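You operate a simulated robot arm through the tools that you are given. There is no shell and no other tool. Be economical: measure what you need, move in short steps, check, and stop when the job is done.

The job below is to be done with a simulated robot arm. You get a single attempt, and the scene is never put back.

JOB
Add the brass layer from hopper E to the dish of brass nuts.
Fine: the silver layer below it goes into an empty dish; step the table round with the wide black button; leave the other hoppers and the sorting machine alone.

It is judged by the outcome, as a careful person would: the job done as asked, and still so three seconds after it is handed in. It fails if anything else is knocked over, pushed out of place, dropped, spilled or broken.

ROBOT AND FRAMES
A 7-joint arm with a two-finger parallel gripper, fixed in place. Base frame: the origin is at the foot of the arm, x ahead of it, y to its left, z up. Lengths are in m, angles in rad, forces in N, time in s.
With the tool pointing down near the work surface it reaches from about 0.34 to 0.74 m from the base axis. Its first joint turns from -2.007 to 2.007 rad. Payload 3.91 kg.
The tool frame sits at the grasp point between the pads (the TCP): z along the fingers, y along the line on which they close. The tips reach 0.03 m beyond it. The gripper opens to 0.11 m. The fingers are 0.02 m wide and 0.01 m thick; the gripper's body (0.048 by 0.112 m) begins 0.055 m behind the TCP.
Orientation is told as [roll, pitch, yaw] about the base's x, y, z axes, in that order, counted from this pose: with the fingers straight down and closing along the base's y, the tool's x points along the base's -x, its y along +y and its z along -z.

CONTROLS
- The arm moves only by the tool apply_moves. Its argument "increments" is a list of rows, each a list of 7 numbers: the shift along the tool's x, y, z in units of 30 mm (1.0 is 30 mm), then the turn, a rotation vector about the tool's x, y, z in units of 5 degrees (1.0 is 5 degrees), then the gripper command, from -1 (fully open) to 1 (shut), values between in proportion. In form: [[tx, ty, tz, ax, ay, az, gripper], ...]. A call has 1 to 20 rows; each row shifts and turns the commanded pose from where the row before left it, along the tool's axes as they then stand. A call with a number of a shift or a turn outside -1 to 1 is refused whole. Each row takes 0.2 s and may step no farther than 0.05 m and 0.15 rad from the row before; otherwise, or with a gripper value out of range, the whole call is refused. A pose out of reach is approached as far as the arm can. The call stops where the force on the tool passes 60 N (or 10 N more than at its start, if that is more) or the arm is blocked; 0.2 s more then pass. Each finger travels about 0.108 m/s and halts on what it meets, pressing with about 22 N; the grip force reading is that of the motor and also rises with nothing between the fingers. The clock runs only during rows and for 0.2 s after the last one: add rows that do not move to give the fingers time. It gives the time, the measured TCP pose, the force on the tool (base axes), the opening and the grip force at its end, in the units of the frame above (readings bear some noise), with the torque about the TCP (base axes, N m) and any sound that the robot's microphone picked up.
- Cameras (640 x 400 px; columns grow to the right, rows downward): "scene" is fixed at [0.0507, -0.6524, 1.3876]; the picture's right is [0.90, -0.43, 0.00], its down [-0.40, -0.84, -0.36] and it looks along [0.16, 0.32, -0.93] (base axes); focal length 214 px, centre (320, 200). "wrist" rides on the gripper at [0.072, 0.017, -0.103] in the tool frame; the picture's right is [-0.23, 0.97, 0.00], its down [-0.76, -0.18, -0.62] and it looks along [-0.61, -0.14, 0.78] (tool axes); focal length 222 px, centre (320, 200). There is no depth. A picture from a camera that has moved, and an enlarged one, comes with that camera's place and axes in the base frame and with its lens.
- capture(camera): a new picture of that camera. It takes no simulated time.
- slide_trunk(by): slides the trunk up (or, below 0, down) by that many m; the arm rides with it, the base frame stays. It gives what a move gives, with no picture.
- close_up(camera, box): a new picture of the part [left, top, right, bottom] of that camera's present view, enlarged. It takes no simulated time.
- job_done(): hands the job in; it is judged then, once.

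Go step by step. Nothing tells you positions but the pictures and the camera data: compare them with the known pose of the tool, close in by small moves and look again before you grip or let go. The budget is 120 turns and 68 pictures, counting those below and the enlarged ones. Unless the task says otherwise, let go and move clear before handing in, and close with one line.

The tools are called as name(argument=value, ...) on one line, values as JSON. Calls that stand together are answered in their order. apply_moves: Moves the arm, as the interface text tells. Its arguments: {"type":"object","properties":{"increments":{"type":"array"}},"required":["increments"]} The other tools are called the same way: slide_trunk (by) slides the trunk up or down; capture (camera) takes a picture; close_up (camera, box) takes an enlarged picture of a part of a camera's view; job_done () hands the job in.

At the start:

```text
time_s: 0.0
eef_pos: [0.187, -0.362, 1.0936]
orientation: [-0.001, -0.001, 0.001]
wrist_force: [0.2, -0.6, -1.0]
wrist_torque: [0.03, 0.03, -0.01]
width: 0.11
finger_force: 0.1
trunk travel left (down, up): [-0.75, 0.24]
```

scene: 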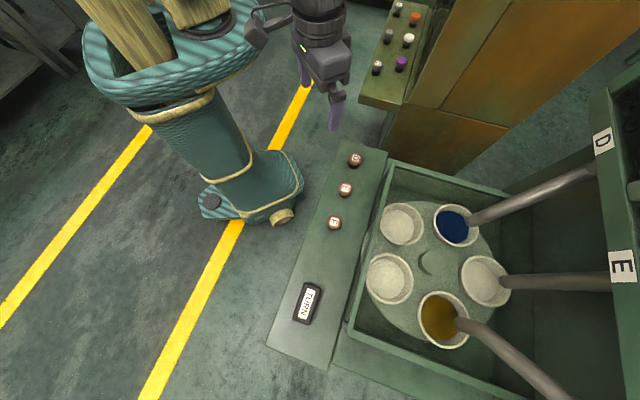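
wrist: 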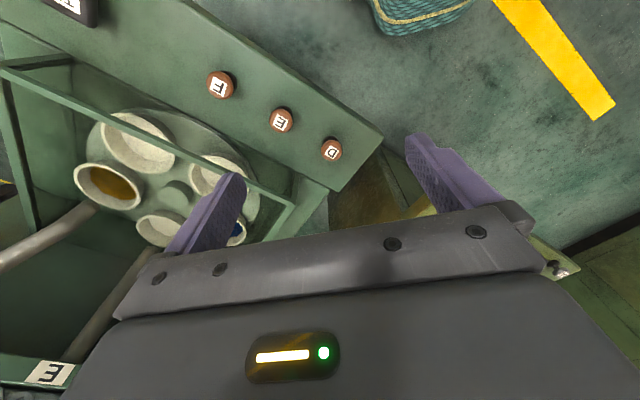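

I see a turntable with five dishes (one with blue stuff, one brass, three apparently empty), three spouts from hoppers D, E and F, three round buttons and a wide TURN button. I'll look closer first.

close_up(camera="scene", box=[340, 160, 560, 380])

close_up(camera="scene", box=[260, 130, 400, 340])

close_up(camera="scene", box=[480, 60, 640, 400])

close_up(camera="scene", box=[340, 0, 460, 110])

```text
1.82 times, centred on (450, 270) of scene
camera zoom: at [0.0507, -0.6524, 1.3876], right [0.9, -0.43, 0.0], down [-0.4, -0.84, -0.36], along [0.16, 0.32, -0.93], focal length 390 px, centre (84, 73)
```

zoom: 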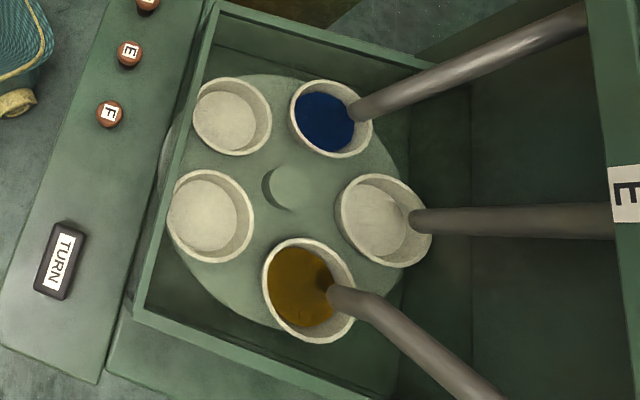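

```text
1.90 times, centred on (330, 235) of scene
camera zoom: at [0.0507, -0.6524, 1.3876], right [0.9, -0.43, 0.0], down [-0.4, -0.84, -0.36], along [0.16, 0.32, -0.93], focal length 408 px, centre (301, 133)
```

zoom: 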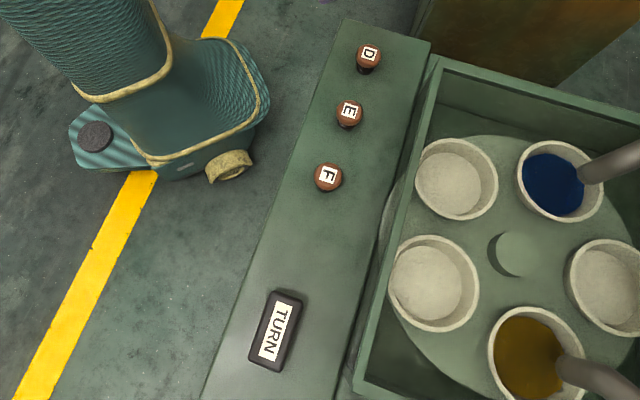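

```text
1.18 times, centred on (560, 230) of scene
camera zoom: at [0.0507, -0.6524, 1.3876], right [0.9, -0.43, 0.0], down [-0.4, -0.84, -0.36], along [0.16, 0.32, -0.93], focal length 252 px, centre (38, 165)
```

zoom: 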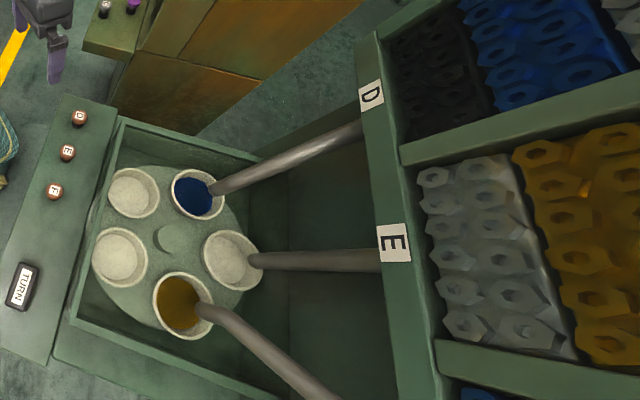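

```text
3.64 times, centred on (400, 55) of scene
camera zoom: at [0.0507, -0.6524, 1.3876], right [0.9, -0.43, 0.0], down [-0.4, -0.84, -0.36], along [0.16, 0.32, -0.93], focal length 780 px, centre (29, 727)
```

zoom: 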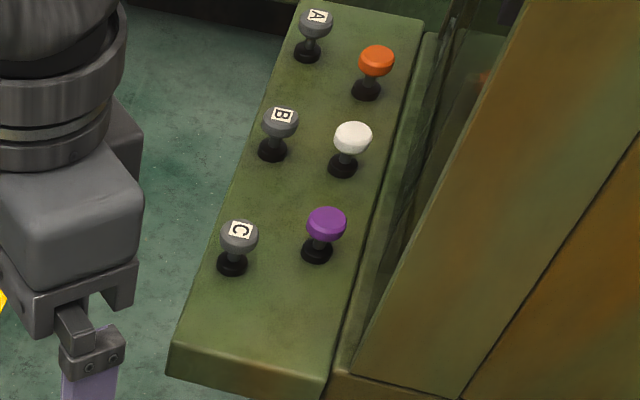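

Hopper E shows silver nearest the spout and brass behind it, and the dish under spout E looks empty. By triangulation, button E is at about (0.24, -0.45, 0.78). I'll close the fingers and move above it.

apply_moves(increments=[[0, 0, 0, 0, 0, 0, 1], [0, 0, 0, 0, 0, 0, 1], [-0.3, -0.478, 0.8, 0, 0, 0, 1], [-0.3, -0.478, 0.8, 0, 0, 0, 1], [-0.3, -0.478, 0.8, 0, 0, 0, 1], [-0.3, -0.478, 0.8, 0, 0, 0, 1], [-0.3, -0.478, 0.8, 0, 0, 0, 1], [-0.3, -0.478, 0.8, 0, 0, 0, 1], [0, 0, 0, 0, 0, 0, 1]])

capture(camera="wrist")

capture(camera="scene")

```text
time_s: 2.0
eef_pos: [0.2394, -0.4488, 0.9493]
orientation: [0.0, -0.001, -0.001]
wrist_force: [-0.4, -0.6, 0.4]
wrist_torque: [0.01, -0.03, 0.04]
width: 0.0001
finger_force: 21.8
trunk travel left (down, up): [-0.75, 0.24]
```

```text
61 pictures are left
camera wrist: at [0.1672, -0.4315, 1.0528], right [0.23, 0.97, 0.0], down [0.76, -0.18, 0.62], along [0.61, -0.14, -0.78], focal length 222 px, centre (320, 200)
```

wrist: 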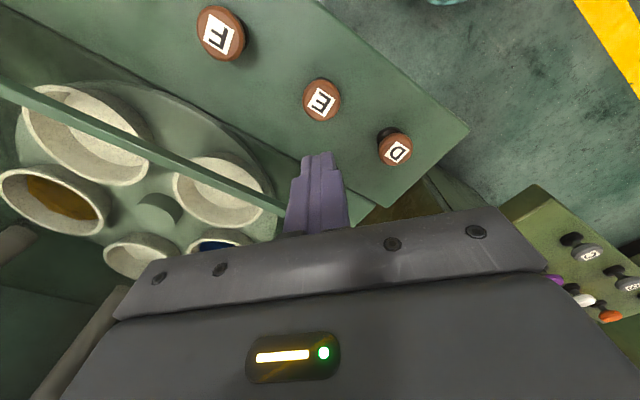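

```text
60 pictures are left
```

scene: 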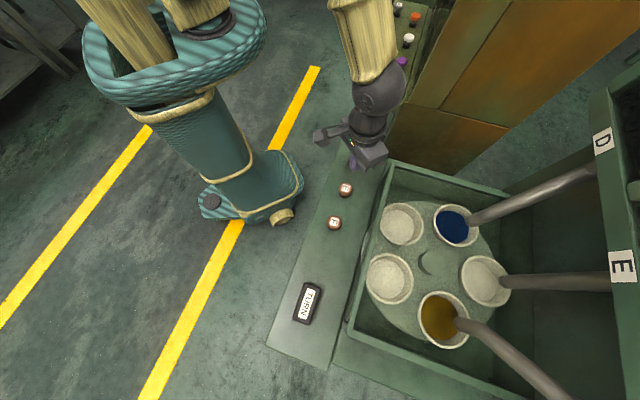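

The estimate holds: button E's top is near (0.241, -0.445, 0.78). I'll bring the tips to about 0.80 and look again.

apply_moves(increments=[[0, 0.12, 0.9, 0, 0, 0, 1], [0, 0, 0.9, 0, 0, 0, 1], [0, 0, 0.9, 0, 0, 0, 1], [0, 0, 0.9, 0, 0, 0, 1], [0, 0, 0, 0, 0, 0, 1]])

capture(camera="wrist")

close_up(camera="scene", box=[300, 120, 420, 240])

```text
time_s: 3.2
eef_pos: [0.2395, -0.4444, 0.8424]
orientation: [0.002, -0.001, 0.0]
wrist_force: [-1.0, 0.3, 0.8]
wrist_torque: [-0.01, -0.04, 0.0]
width: 0.0
finger_force: 22.5
trunk travel left (down, up): [-0.75, 0.24]
```

```text
59 pictures are left
camera wrist: at [0.1668, -0.4272, 0.9444], right [0.23, 0.97, 0.0], down [0.76, -0.18, 0.62], along [0.61, -0.14, -0.78], focal length 222 px, centre (320, 200)
```

wrist: 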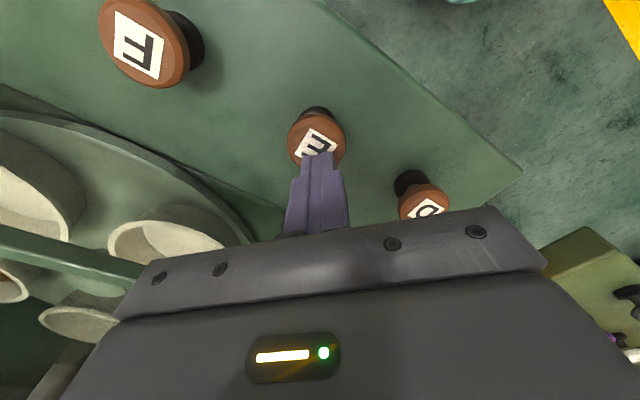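

```text
3.33 times, centred on (360, 180) of scene
camera zoom: at [0.0507, -0.6524, 1.3876], right [0.9, -0.43, 0.0], down [-0.4, -0.84, -0.36], along [0.16, 0.32, -0.93], focal length 715 px, centre (187, 267)
```

zoom: 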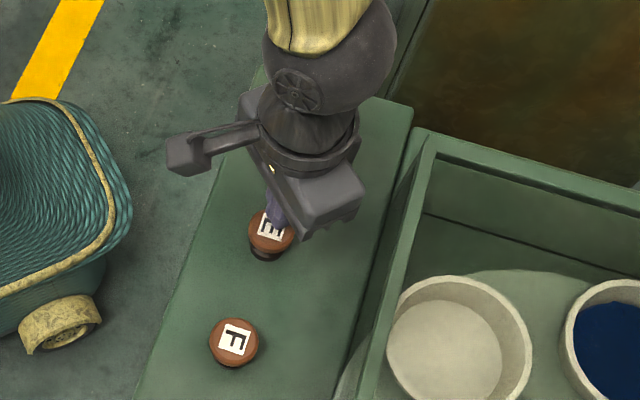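

The tip is over button E. I'll go down to near contact.

apply_moves(increments=[[0.1, 0, 0.5, 0, 0, 0, 1], [0, 0, 0.5, 0, 0, 0, 1], [0, 0, 0, 0, 0, 0, 1]])

close_up(camera="wrist", box=[220, 80, 420, 240])

```text
time_s: 4.0
eef_pos: [0.2382, -0.4437, 0.8137]
orientation: [-0.006, -0.003, 0.001]
wrist_force: [7.8, 6.7, 40.4]
wrist_torque: [0.21, -0.2, -0.03]
width: 0.0
finger_force: 22.1
trunk travel left (down, up): [-0.75, 0.24]
heard: click
```

```text
2.50 times, centred on (320, 160) of wrist
camera zoom: at [0.1644, -0.4264, 0.917], right [0.23, 0.97, -0.01], down [0.76, -0.17, 0.63], along [0.61, -0.15, -0.78], focal length 555 px, centre (320, 300)
```

zoom: 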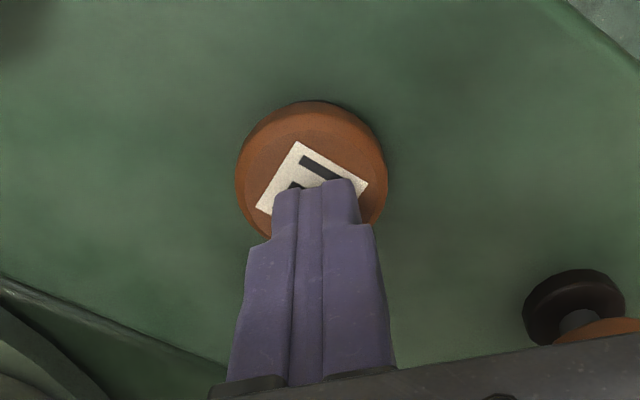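

It clicked. I'll lift off right away and see what came out.

apply_moves(increments=[[0, 0, -0.9, 0, 0, 0, 1], [0, 0, -0.9, 0, 0, 0, 1], [0, 0, -0.6, 0, 0, 0, 1], [0, 0, 0, 0, 0, 0, 1]])

capture(camera="scene")

close_up(camera="scene", box=[480, 60, 640, 400])

```text
time_s: 5.0
eef_pos: [0.2389, -0.4468, 0.8838]
orientation: [0.0, 0.002, 0.0]
wrist_force: [-0.6, 0.1, -0.4]
wrist_torque: [-0.01, -0.03, 0.01]
width: 0.0
finger_force: 21.7
trunk travel left (down, up): [-0.75, 0.24]
```

```text
56 pictures are left
```

scene: 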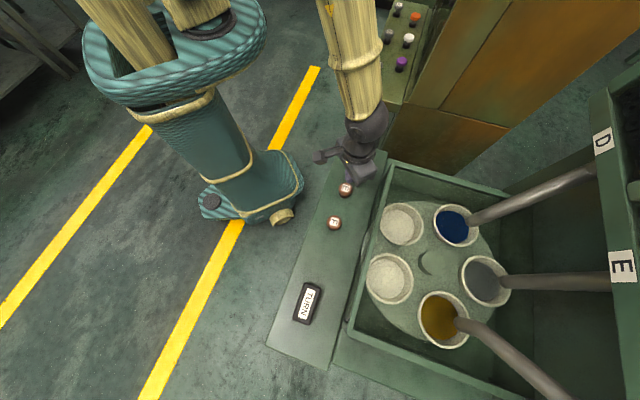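

```text
1.18 times, centred on (560, 230) of scene
camera zoom: at [0.0507, -0.6524, 1.3876], right [0.9, -0.43, 0.0], down [-0.4, -0.84, -0.36], along [0.16, 0.32, -0.93], focal length 252 px, centre (38, 165)
```

zoom: 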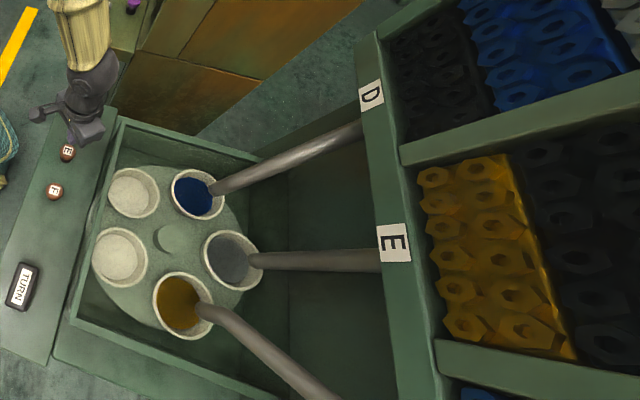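

The silver layer is now in the dish under E, and brass is lowest in the hopper. Next is the TURN button, near (0.00, -0.69).

apply_moves(increments=[[0.783, -0.797, 0, 0, 0, 0, 1], [0.783, -0.797, 0, 0, 0, 0, 1], [0.783, -0.797, 0, 0, 0, 0, 1], [0.783, -0.797, 0, 0, 0, 0, 1], [0.783, -0.797, 0, 0, 0, 0, 1], [0.783, -0.797, 0, 0, 0, 0, 1], [0.783, -0.797, 0, 0, 0, 0, 1], [0.783, -0.797, 0, 0, 0, 0, 1], [0.783, -0.797, 0, 0, 0, 0, 1], [0.783, -0.797, 0, 0, 0, 0, 1], [0, 0, 0, 0, 0, 0, 1]])

capture(camera="wrist")

capture(camera="scene")

```text
time_s: 7.4
eef_pos: [0.0016, -0.6849, 0.8831]
orientation: [0.0, 0.0, 0.0]
wrist_force: [-0.1, -0.1, 0.6]
wrist_torque: [-0.02, -0.03, -0.02]
width: 0.0
finger_force: 22.3
trunk travel left (down, up): [-0.75, 0.24]
```

```text
54 pictures are left
camera wrist: at [-0.0708, -0.6674, 0.987], right [0.23, 0.97, 0.0], down [0.76, -0.18, 0.62], along [0.61, -0.14, -0.78], focal length 222 px, centre (320, 200)
```

wrist: 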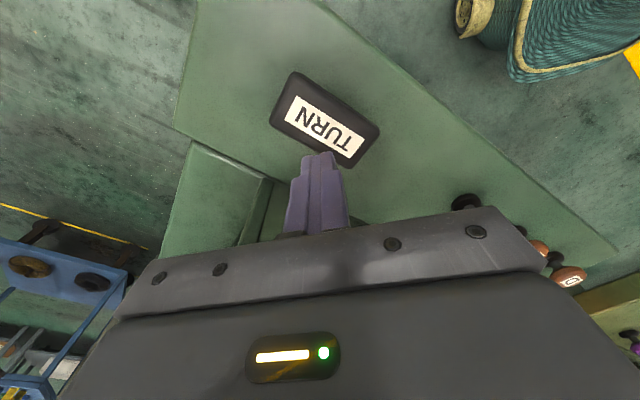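

```text
53 pictures are left
```

scene: 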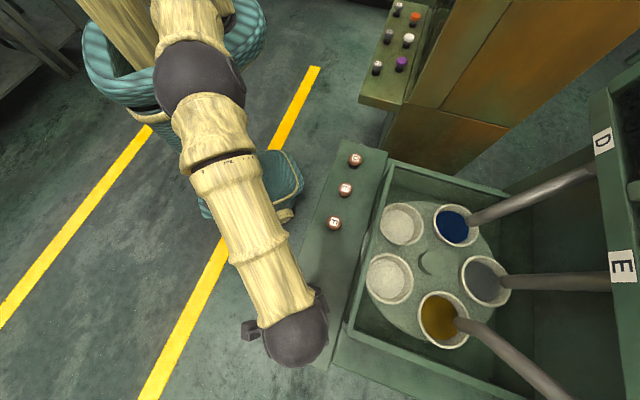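

TURN's centre is about (0.005, -0.681), right under the tip. I'll descend in small steps.

apply_moves(increments=[[-0.1, 0.13, 0.7, 0, 0, 0, 1], [0, 0, 0.7, 0, 0, 0, 1], [0, 0, 0.7, 0, 0, 0, 1], [0, 0, 0, 0, 0, 0, 1]])

capture(camera="wrist")

```text
time_s: 8.4
eef_pos: [0.0066, -0.6803, 0.8225]
orientation: [-0.003, 0.0, 0.0]
wrist_force: [-0.6, -1.6, 6.3]
wrist_torque: [-0.04, -0.02, 0.08]
width: 0.0
finger_force: 22.1
trunk travel left (down, up): [-0.75, 0.24]
heard: click
```

```text
52 pictures are left
camera wrist: at [-0.0679, -0.6623, 0.9255], right [0.23, 0.97, 0.0], down [0.76, -0.18, 0.62], along [0.61, -0.14, -0.78], focal length 222 px, centre (320, 200)
```

wrist: 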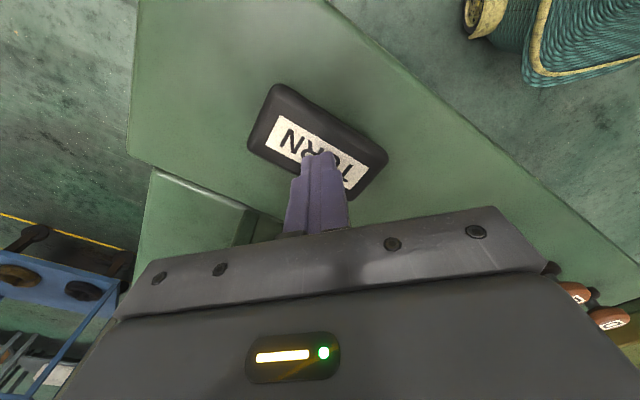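

It clicked already. I'll lift off and look at the table.

apply_moves(increments=[[0, 0, -0.7, 0, 0, 0, 1], [0, 0, -0.7, 0, 0, 0, 1], [0, 0, 0, 0, 0, 0, 1], [0, 0, 0, 0, 0, 0, 1], [0, 0, 0, 0, 0, 0, 1], [0, 0, 0, 0, 0, 0, 1], [0, 0, 0, 0, 0, 0, 1], [0, 0, 0, 0, 0, 0, 1], [0, 0, 0, 0, 0, 0, 1], [0, 0, 0, 0, 0, 0, 1]])

capture(camera="scene")

```text
time_s: 10.6
eef_pos: [0.0059, -0.6789, 0.8638]
orientation: [0.001, 0.001, 0.0]
wrist_force: [-0.2, -0.3, 0.0]
wrist_torque: [-0.04, 0.01, 0.0]
width: 0.0
finger_force: 21.8
trunk travel left (down, up): [-0.75, 0.24]
```

```text
51 pictures are left
```

scene: 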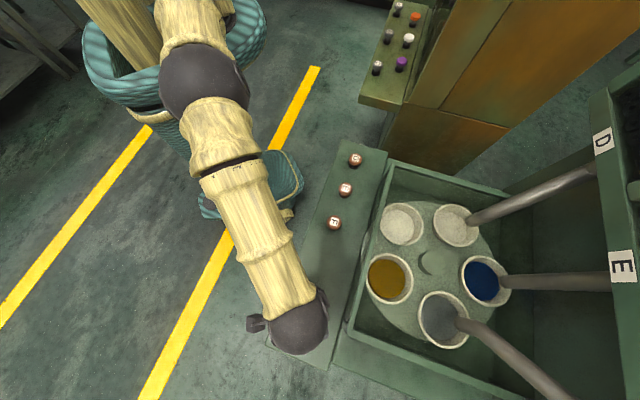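

The table steps clockwise in the picture (D to E to F). Brass needs three more steps to reach E, and I'll check each one.

apply_moves(increments=[[0, 0, 0.7, 0, 0, 0, 1], [0, 0, 0.7, 0, 0, 0, 1], [0, 0, 0, 0, 0, 0, 1], [0, 0, -0.7, 0, 0, 0, 1], [0, 0, -0.7, 0, 0, 0, 1], [0, 0, 0, 0, 0, 0, 1], [0, 0, 0, 0, 0, 0, 1], [0, 0, 0, 0, 0, 0, 1], [0, 0, 0, 0, 0, 0, 1], [0, 0, 0, 0, 0, 0, 1], [0, 0, 0, 0, 0, 0, 1], [0, 0, 0, 0, 0, 0, 1]])

capture(camera="scene")

```text
time_s: 13.2
eef_pos: [0.0055, -0.6794, 0.8631]
orientation: [0.0, 0.0, 0.0]
wrist_force: [0.6, 0.1, 0.0]
wrist_torque: [-0.01, -0.03, 0.0]
width: 0.0
finger_force: 21.8
trunk travel left (down, up): [-0.75, 0.24]
heard: click
```

```text
50 pictures are left
```

scene: 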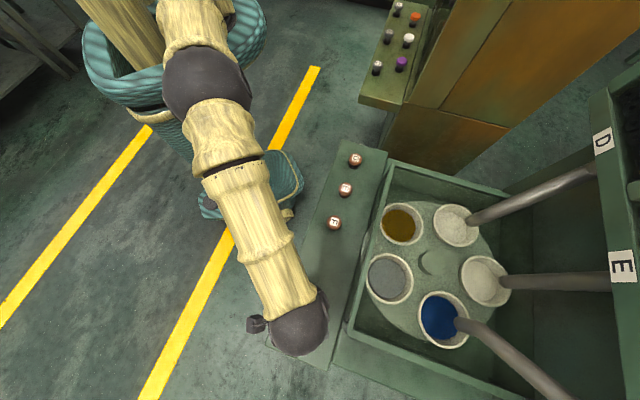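

Brass is now at upper left, so two more steps are needed. I'll press again.

apply_moves(increments=[[0, 0, 0.7, 0, 0, 0, 1], [0, 0, 0.7, 0, 0, 0, 1], [0, 0, 0, 0, 0, 0, 1], [0, 0, -0.7, 0, 0, 0, 1], [0, 0, -0.7, 0, 0, 0, 1], [0, 0, 0, 0, 0, 0, 1], [0, 0, 0, 0, 0, 0, 1], [0, 0, 0, 0, 0, 0, 1], [0, 0, 0, 0, 0, 0, 1], [0, 0, 0, 0, 0, 0, 1], [0, 0, 0, 0, 0, 0, 1], [0, 0, 0, 0, 0, 0, 1]])

capture(camera="scene")

```text
time_s: 15.8
eef_pos: [0.0065, -0.6793, 0.8616]
orientation: [-0.001, -0.001, 0.0]
wrist_force: [-0.1, 0.4, -0.1]
wrist_torque: [0.05, 0.01, 0.0]
width: 0.0
finger_force: 22.2
trunk travel left (down, up): [-0.75, 0.24]
heard: click
```

```text
49 pictures are left
```

scene: 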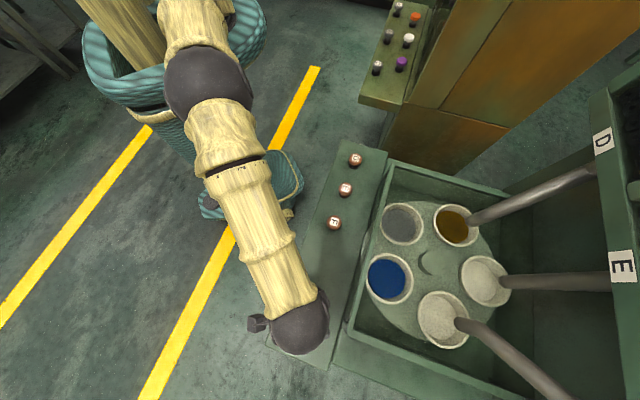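

Brass is under D, so one more step is needed.

apply_moves(increments=[[0, 0, 0.7, 0, 0, 0, 1], [0, 0, 0.7, 0, 0, 0, 1], [0, 0, 0, 0, 0, 0, 1], [0, 0, -0.7, 0, 0, 0, 1], [0, 0, -0.7, 0, 0, 0, 1], [0, 0, -0.7, 0, 0, 0, 1], [0, 0, 0, 0, 0, 0, 1], [0, 0, 0, 0, 0, 0, 1], [0, 0, 0, 0, 0, 0, 1], [0, 0, 0, 0, 0, 0, 1], [0, 0, 0, 0, 0, 0, 1], [0, 0, 0, 0, 0, 0, 1]])

capture(camera="scene")

```text
time_s: 18.4
eef_pos: [0.0074, -0.6795, 0.8844]
orientation: [-0.001, 0.001, -0.002]
wrist_force: [0.2, -0.4, 0.5]
wrist_torque: [-0.01, -0.05, -0.02]
width: 0.0
finger_force: 21.6
trunk travel left (down, up): [-0.75, 0.24]
heard: click
```

```text
48 pictures are left
```

scene: 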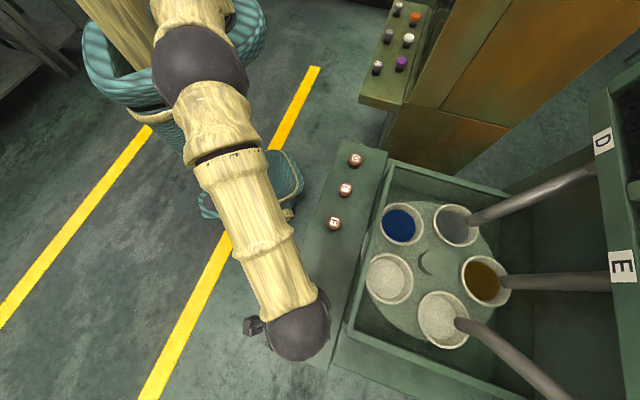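

Brass is under spout E. I'll return to above button E.

apply_moves(increments=[[-0.769, 0.783, 0, 0, 0, 0, 1], [-0.769, 0.783, 0, 0, 0, 0, 1], [-0.769, 0.783, 0, 0, 0, 0, 1], [-0.769, 0.783, 0, 0, 0, 0, 1], [-0.769, 0.783, 0, 0, 0, 0, 1], [-0.769, 0.783, 0, 0, 0, 0, 1], [-0.769, 0.783, 0, 0, 0, 0, 1], [-0.769, 0.783, 0, 0, 0, 0, 1], [-0.769, 0.783, 0, 0, 0, 0, 1], [-0.769, 0.783, 0, 0, 0, 0, 1], [0, 0, 0.5, 0, 0, 0, 1], [0, 0, 0.5, 0, 0, 0, 1], [0, 0, 0, 0, 0, 0, 1]])

capture(camera="wrist")

close_up(camera="scene", box=[480, 60, 640, 400])

```text
time_s: 21.2
eef_pos: [0.2364, -0.4448, 0.8524]
orientation: [0.001, 0.0, 0.001]
wrist_force: [0.2, -0.2, -1.1]
wrist_torque: [0.0, 0.0, -0.01]
width: 0.0
finger_force: 22.1
trunk travel left (down, up): [-0.75, 0.24]
```

```text
47 pictures are left
camera wrist: at [0.1633, -0.4275, 0.9557], right [0.23, 0.97, 0.0], down [0.76, -0.18, 0.62], along [0.61, -0.14, -0.78], focal length 222 px, centre (320, 200)
```

wrist: 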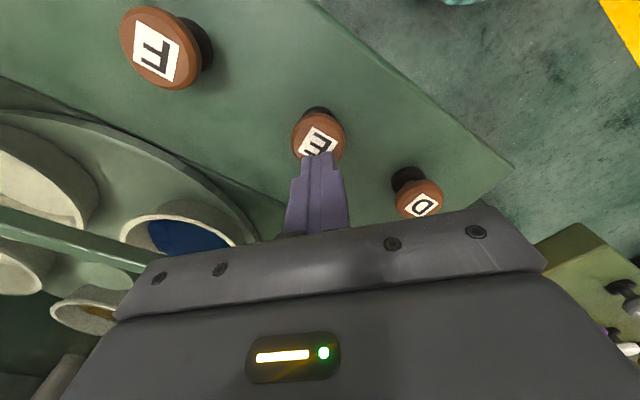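

```text
1.18 times, centred on (560, 230) of scene
camera zoom: at [0.0507, -0.6524, 1.3876], right [0.9, -0.43, 0.0], down [-0.4, -0.84, -0.36], along [0.16, 0.32, -0.93], focal length 252 px, centre (38, 165)
```

zoom: 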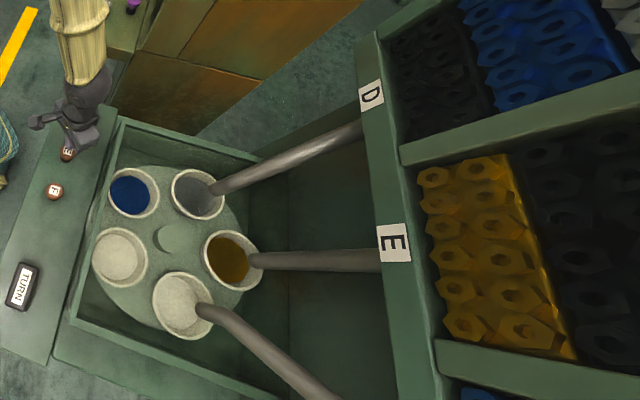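

It's aligned the same as before. I'll press E once and lift.

apply_moves(increments=[[0, 0, 0.45, 0, 0, 0, 1], [0, 0, 0.45, 0, 0, 0, 1], [0, 0, 0.4, 0, 0, 0, 1], [0, 0, -0.6, 0, 0, 0, 1], [0, 0, -0.9, 0, 0, 0, 1], [0, 0, -0.9, 0, 0, 0, 1], [0, 0, -0.9, 0, 0, 0, 1], [0, 0, 0, 0, 0, 0, 1], [0, 0, 0, 0, 0, 0, 1], [0, 0, 0, 0, 0, 0, 1], [0, 0, 0, 0, 0, 0, 1]])

capture(camera="scene")

close_up(camera="scene", box=[480, 60, 640, 400])

```text
time_s: 23.6
eef_pos: [0.2377, -0.4448, 0.9141]
orientation: [0.001, 0.0, 0.0]
wrist_force: [-1.0, 0.3, 0.9]
wrist_torque: [0.0, 0.0, 0.0]
width: 0.0
finger_force: 22.4
trunk travel left (down, up): [-0.75, 0.24]
heard: click
```

```text
45 pictures are left
```

scene: 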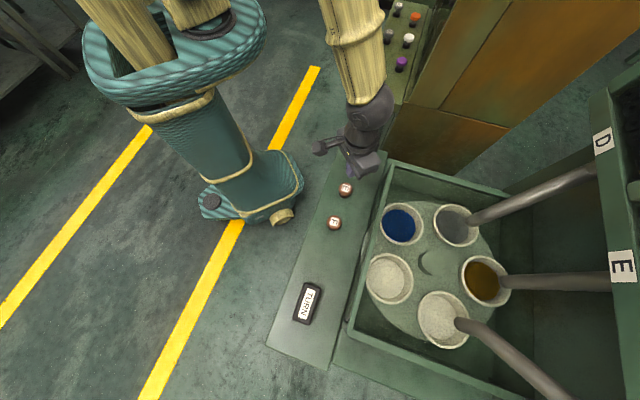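

```text
1.18 times, centred on (560, 230) of scene
camera zoom: at [0.0507, -0.6524, 1.3876], right [0.9, -0.43, 0.0], down [-0.4, -0.84, -0.36], along [0.16, 0.32, -0.93], focal length 252 px, centre (38, 165)
```

zoom: 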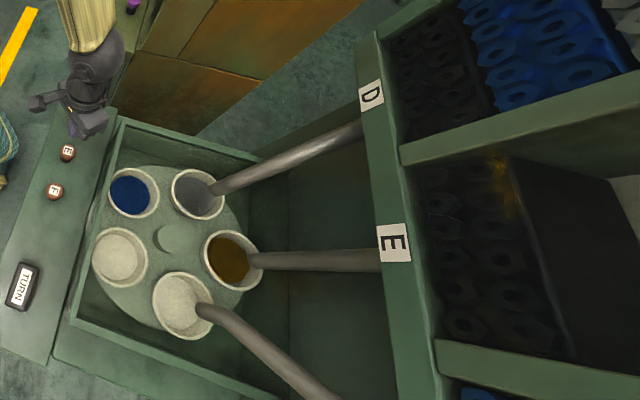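

The brass layer has left hopper E, with black now lowest there. It's in the brass dish, the silver sits in its own dish, and the arm is clear, so I'm handing in.

job_done()

```text
The job is handed in.
```

The brass layer from hopper E is in the dish of brass nuts, the silver layer is in its own, previously empty dish, and I didn't touch the other hoppers or the sorting machine.
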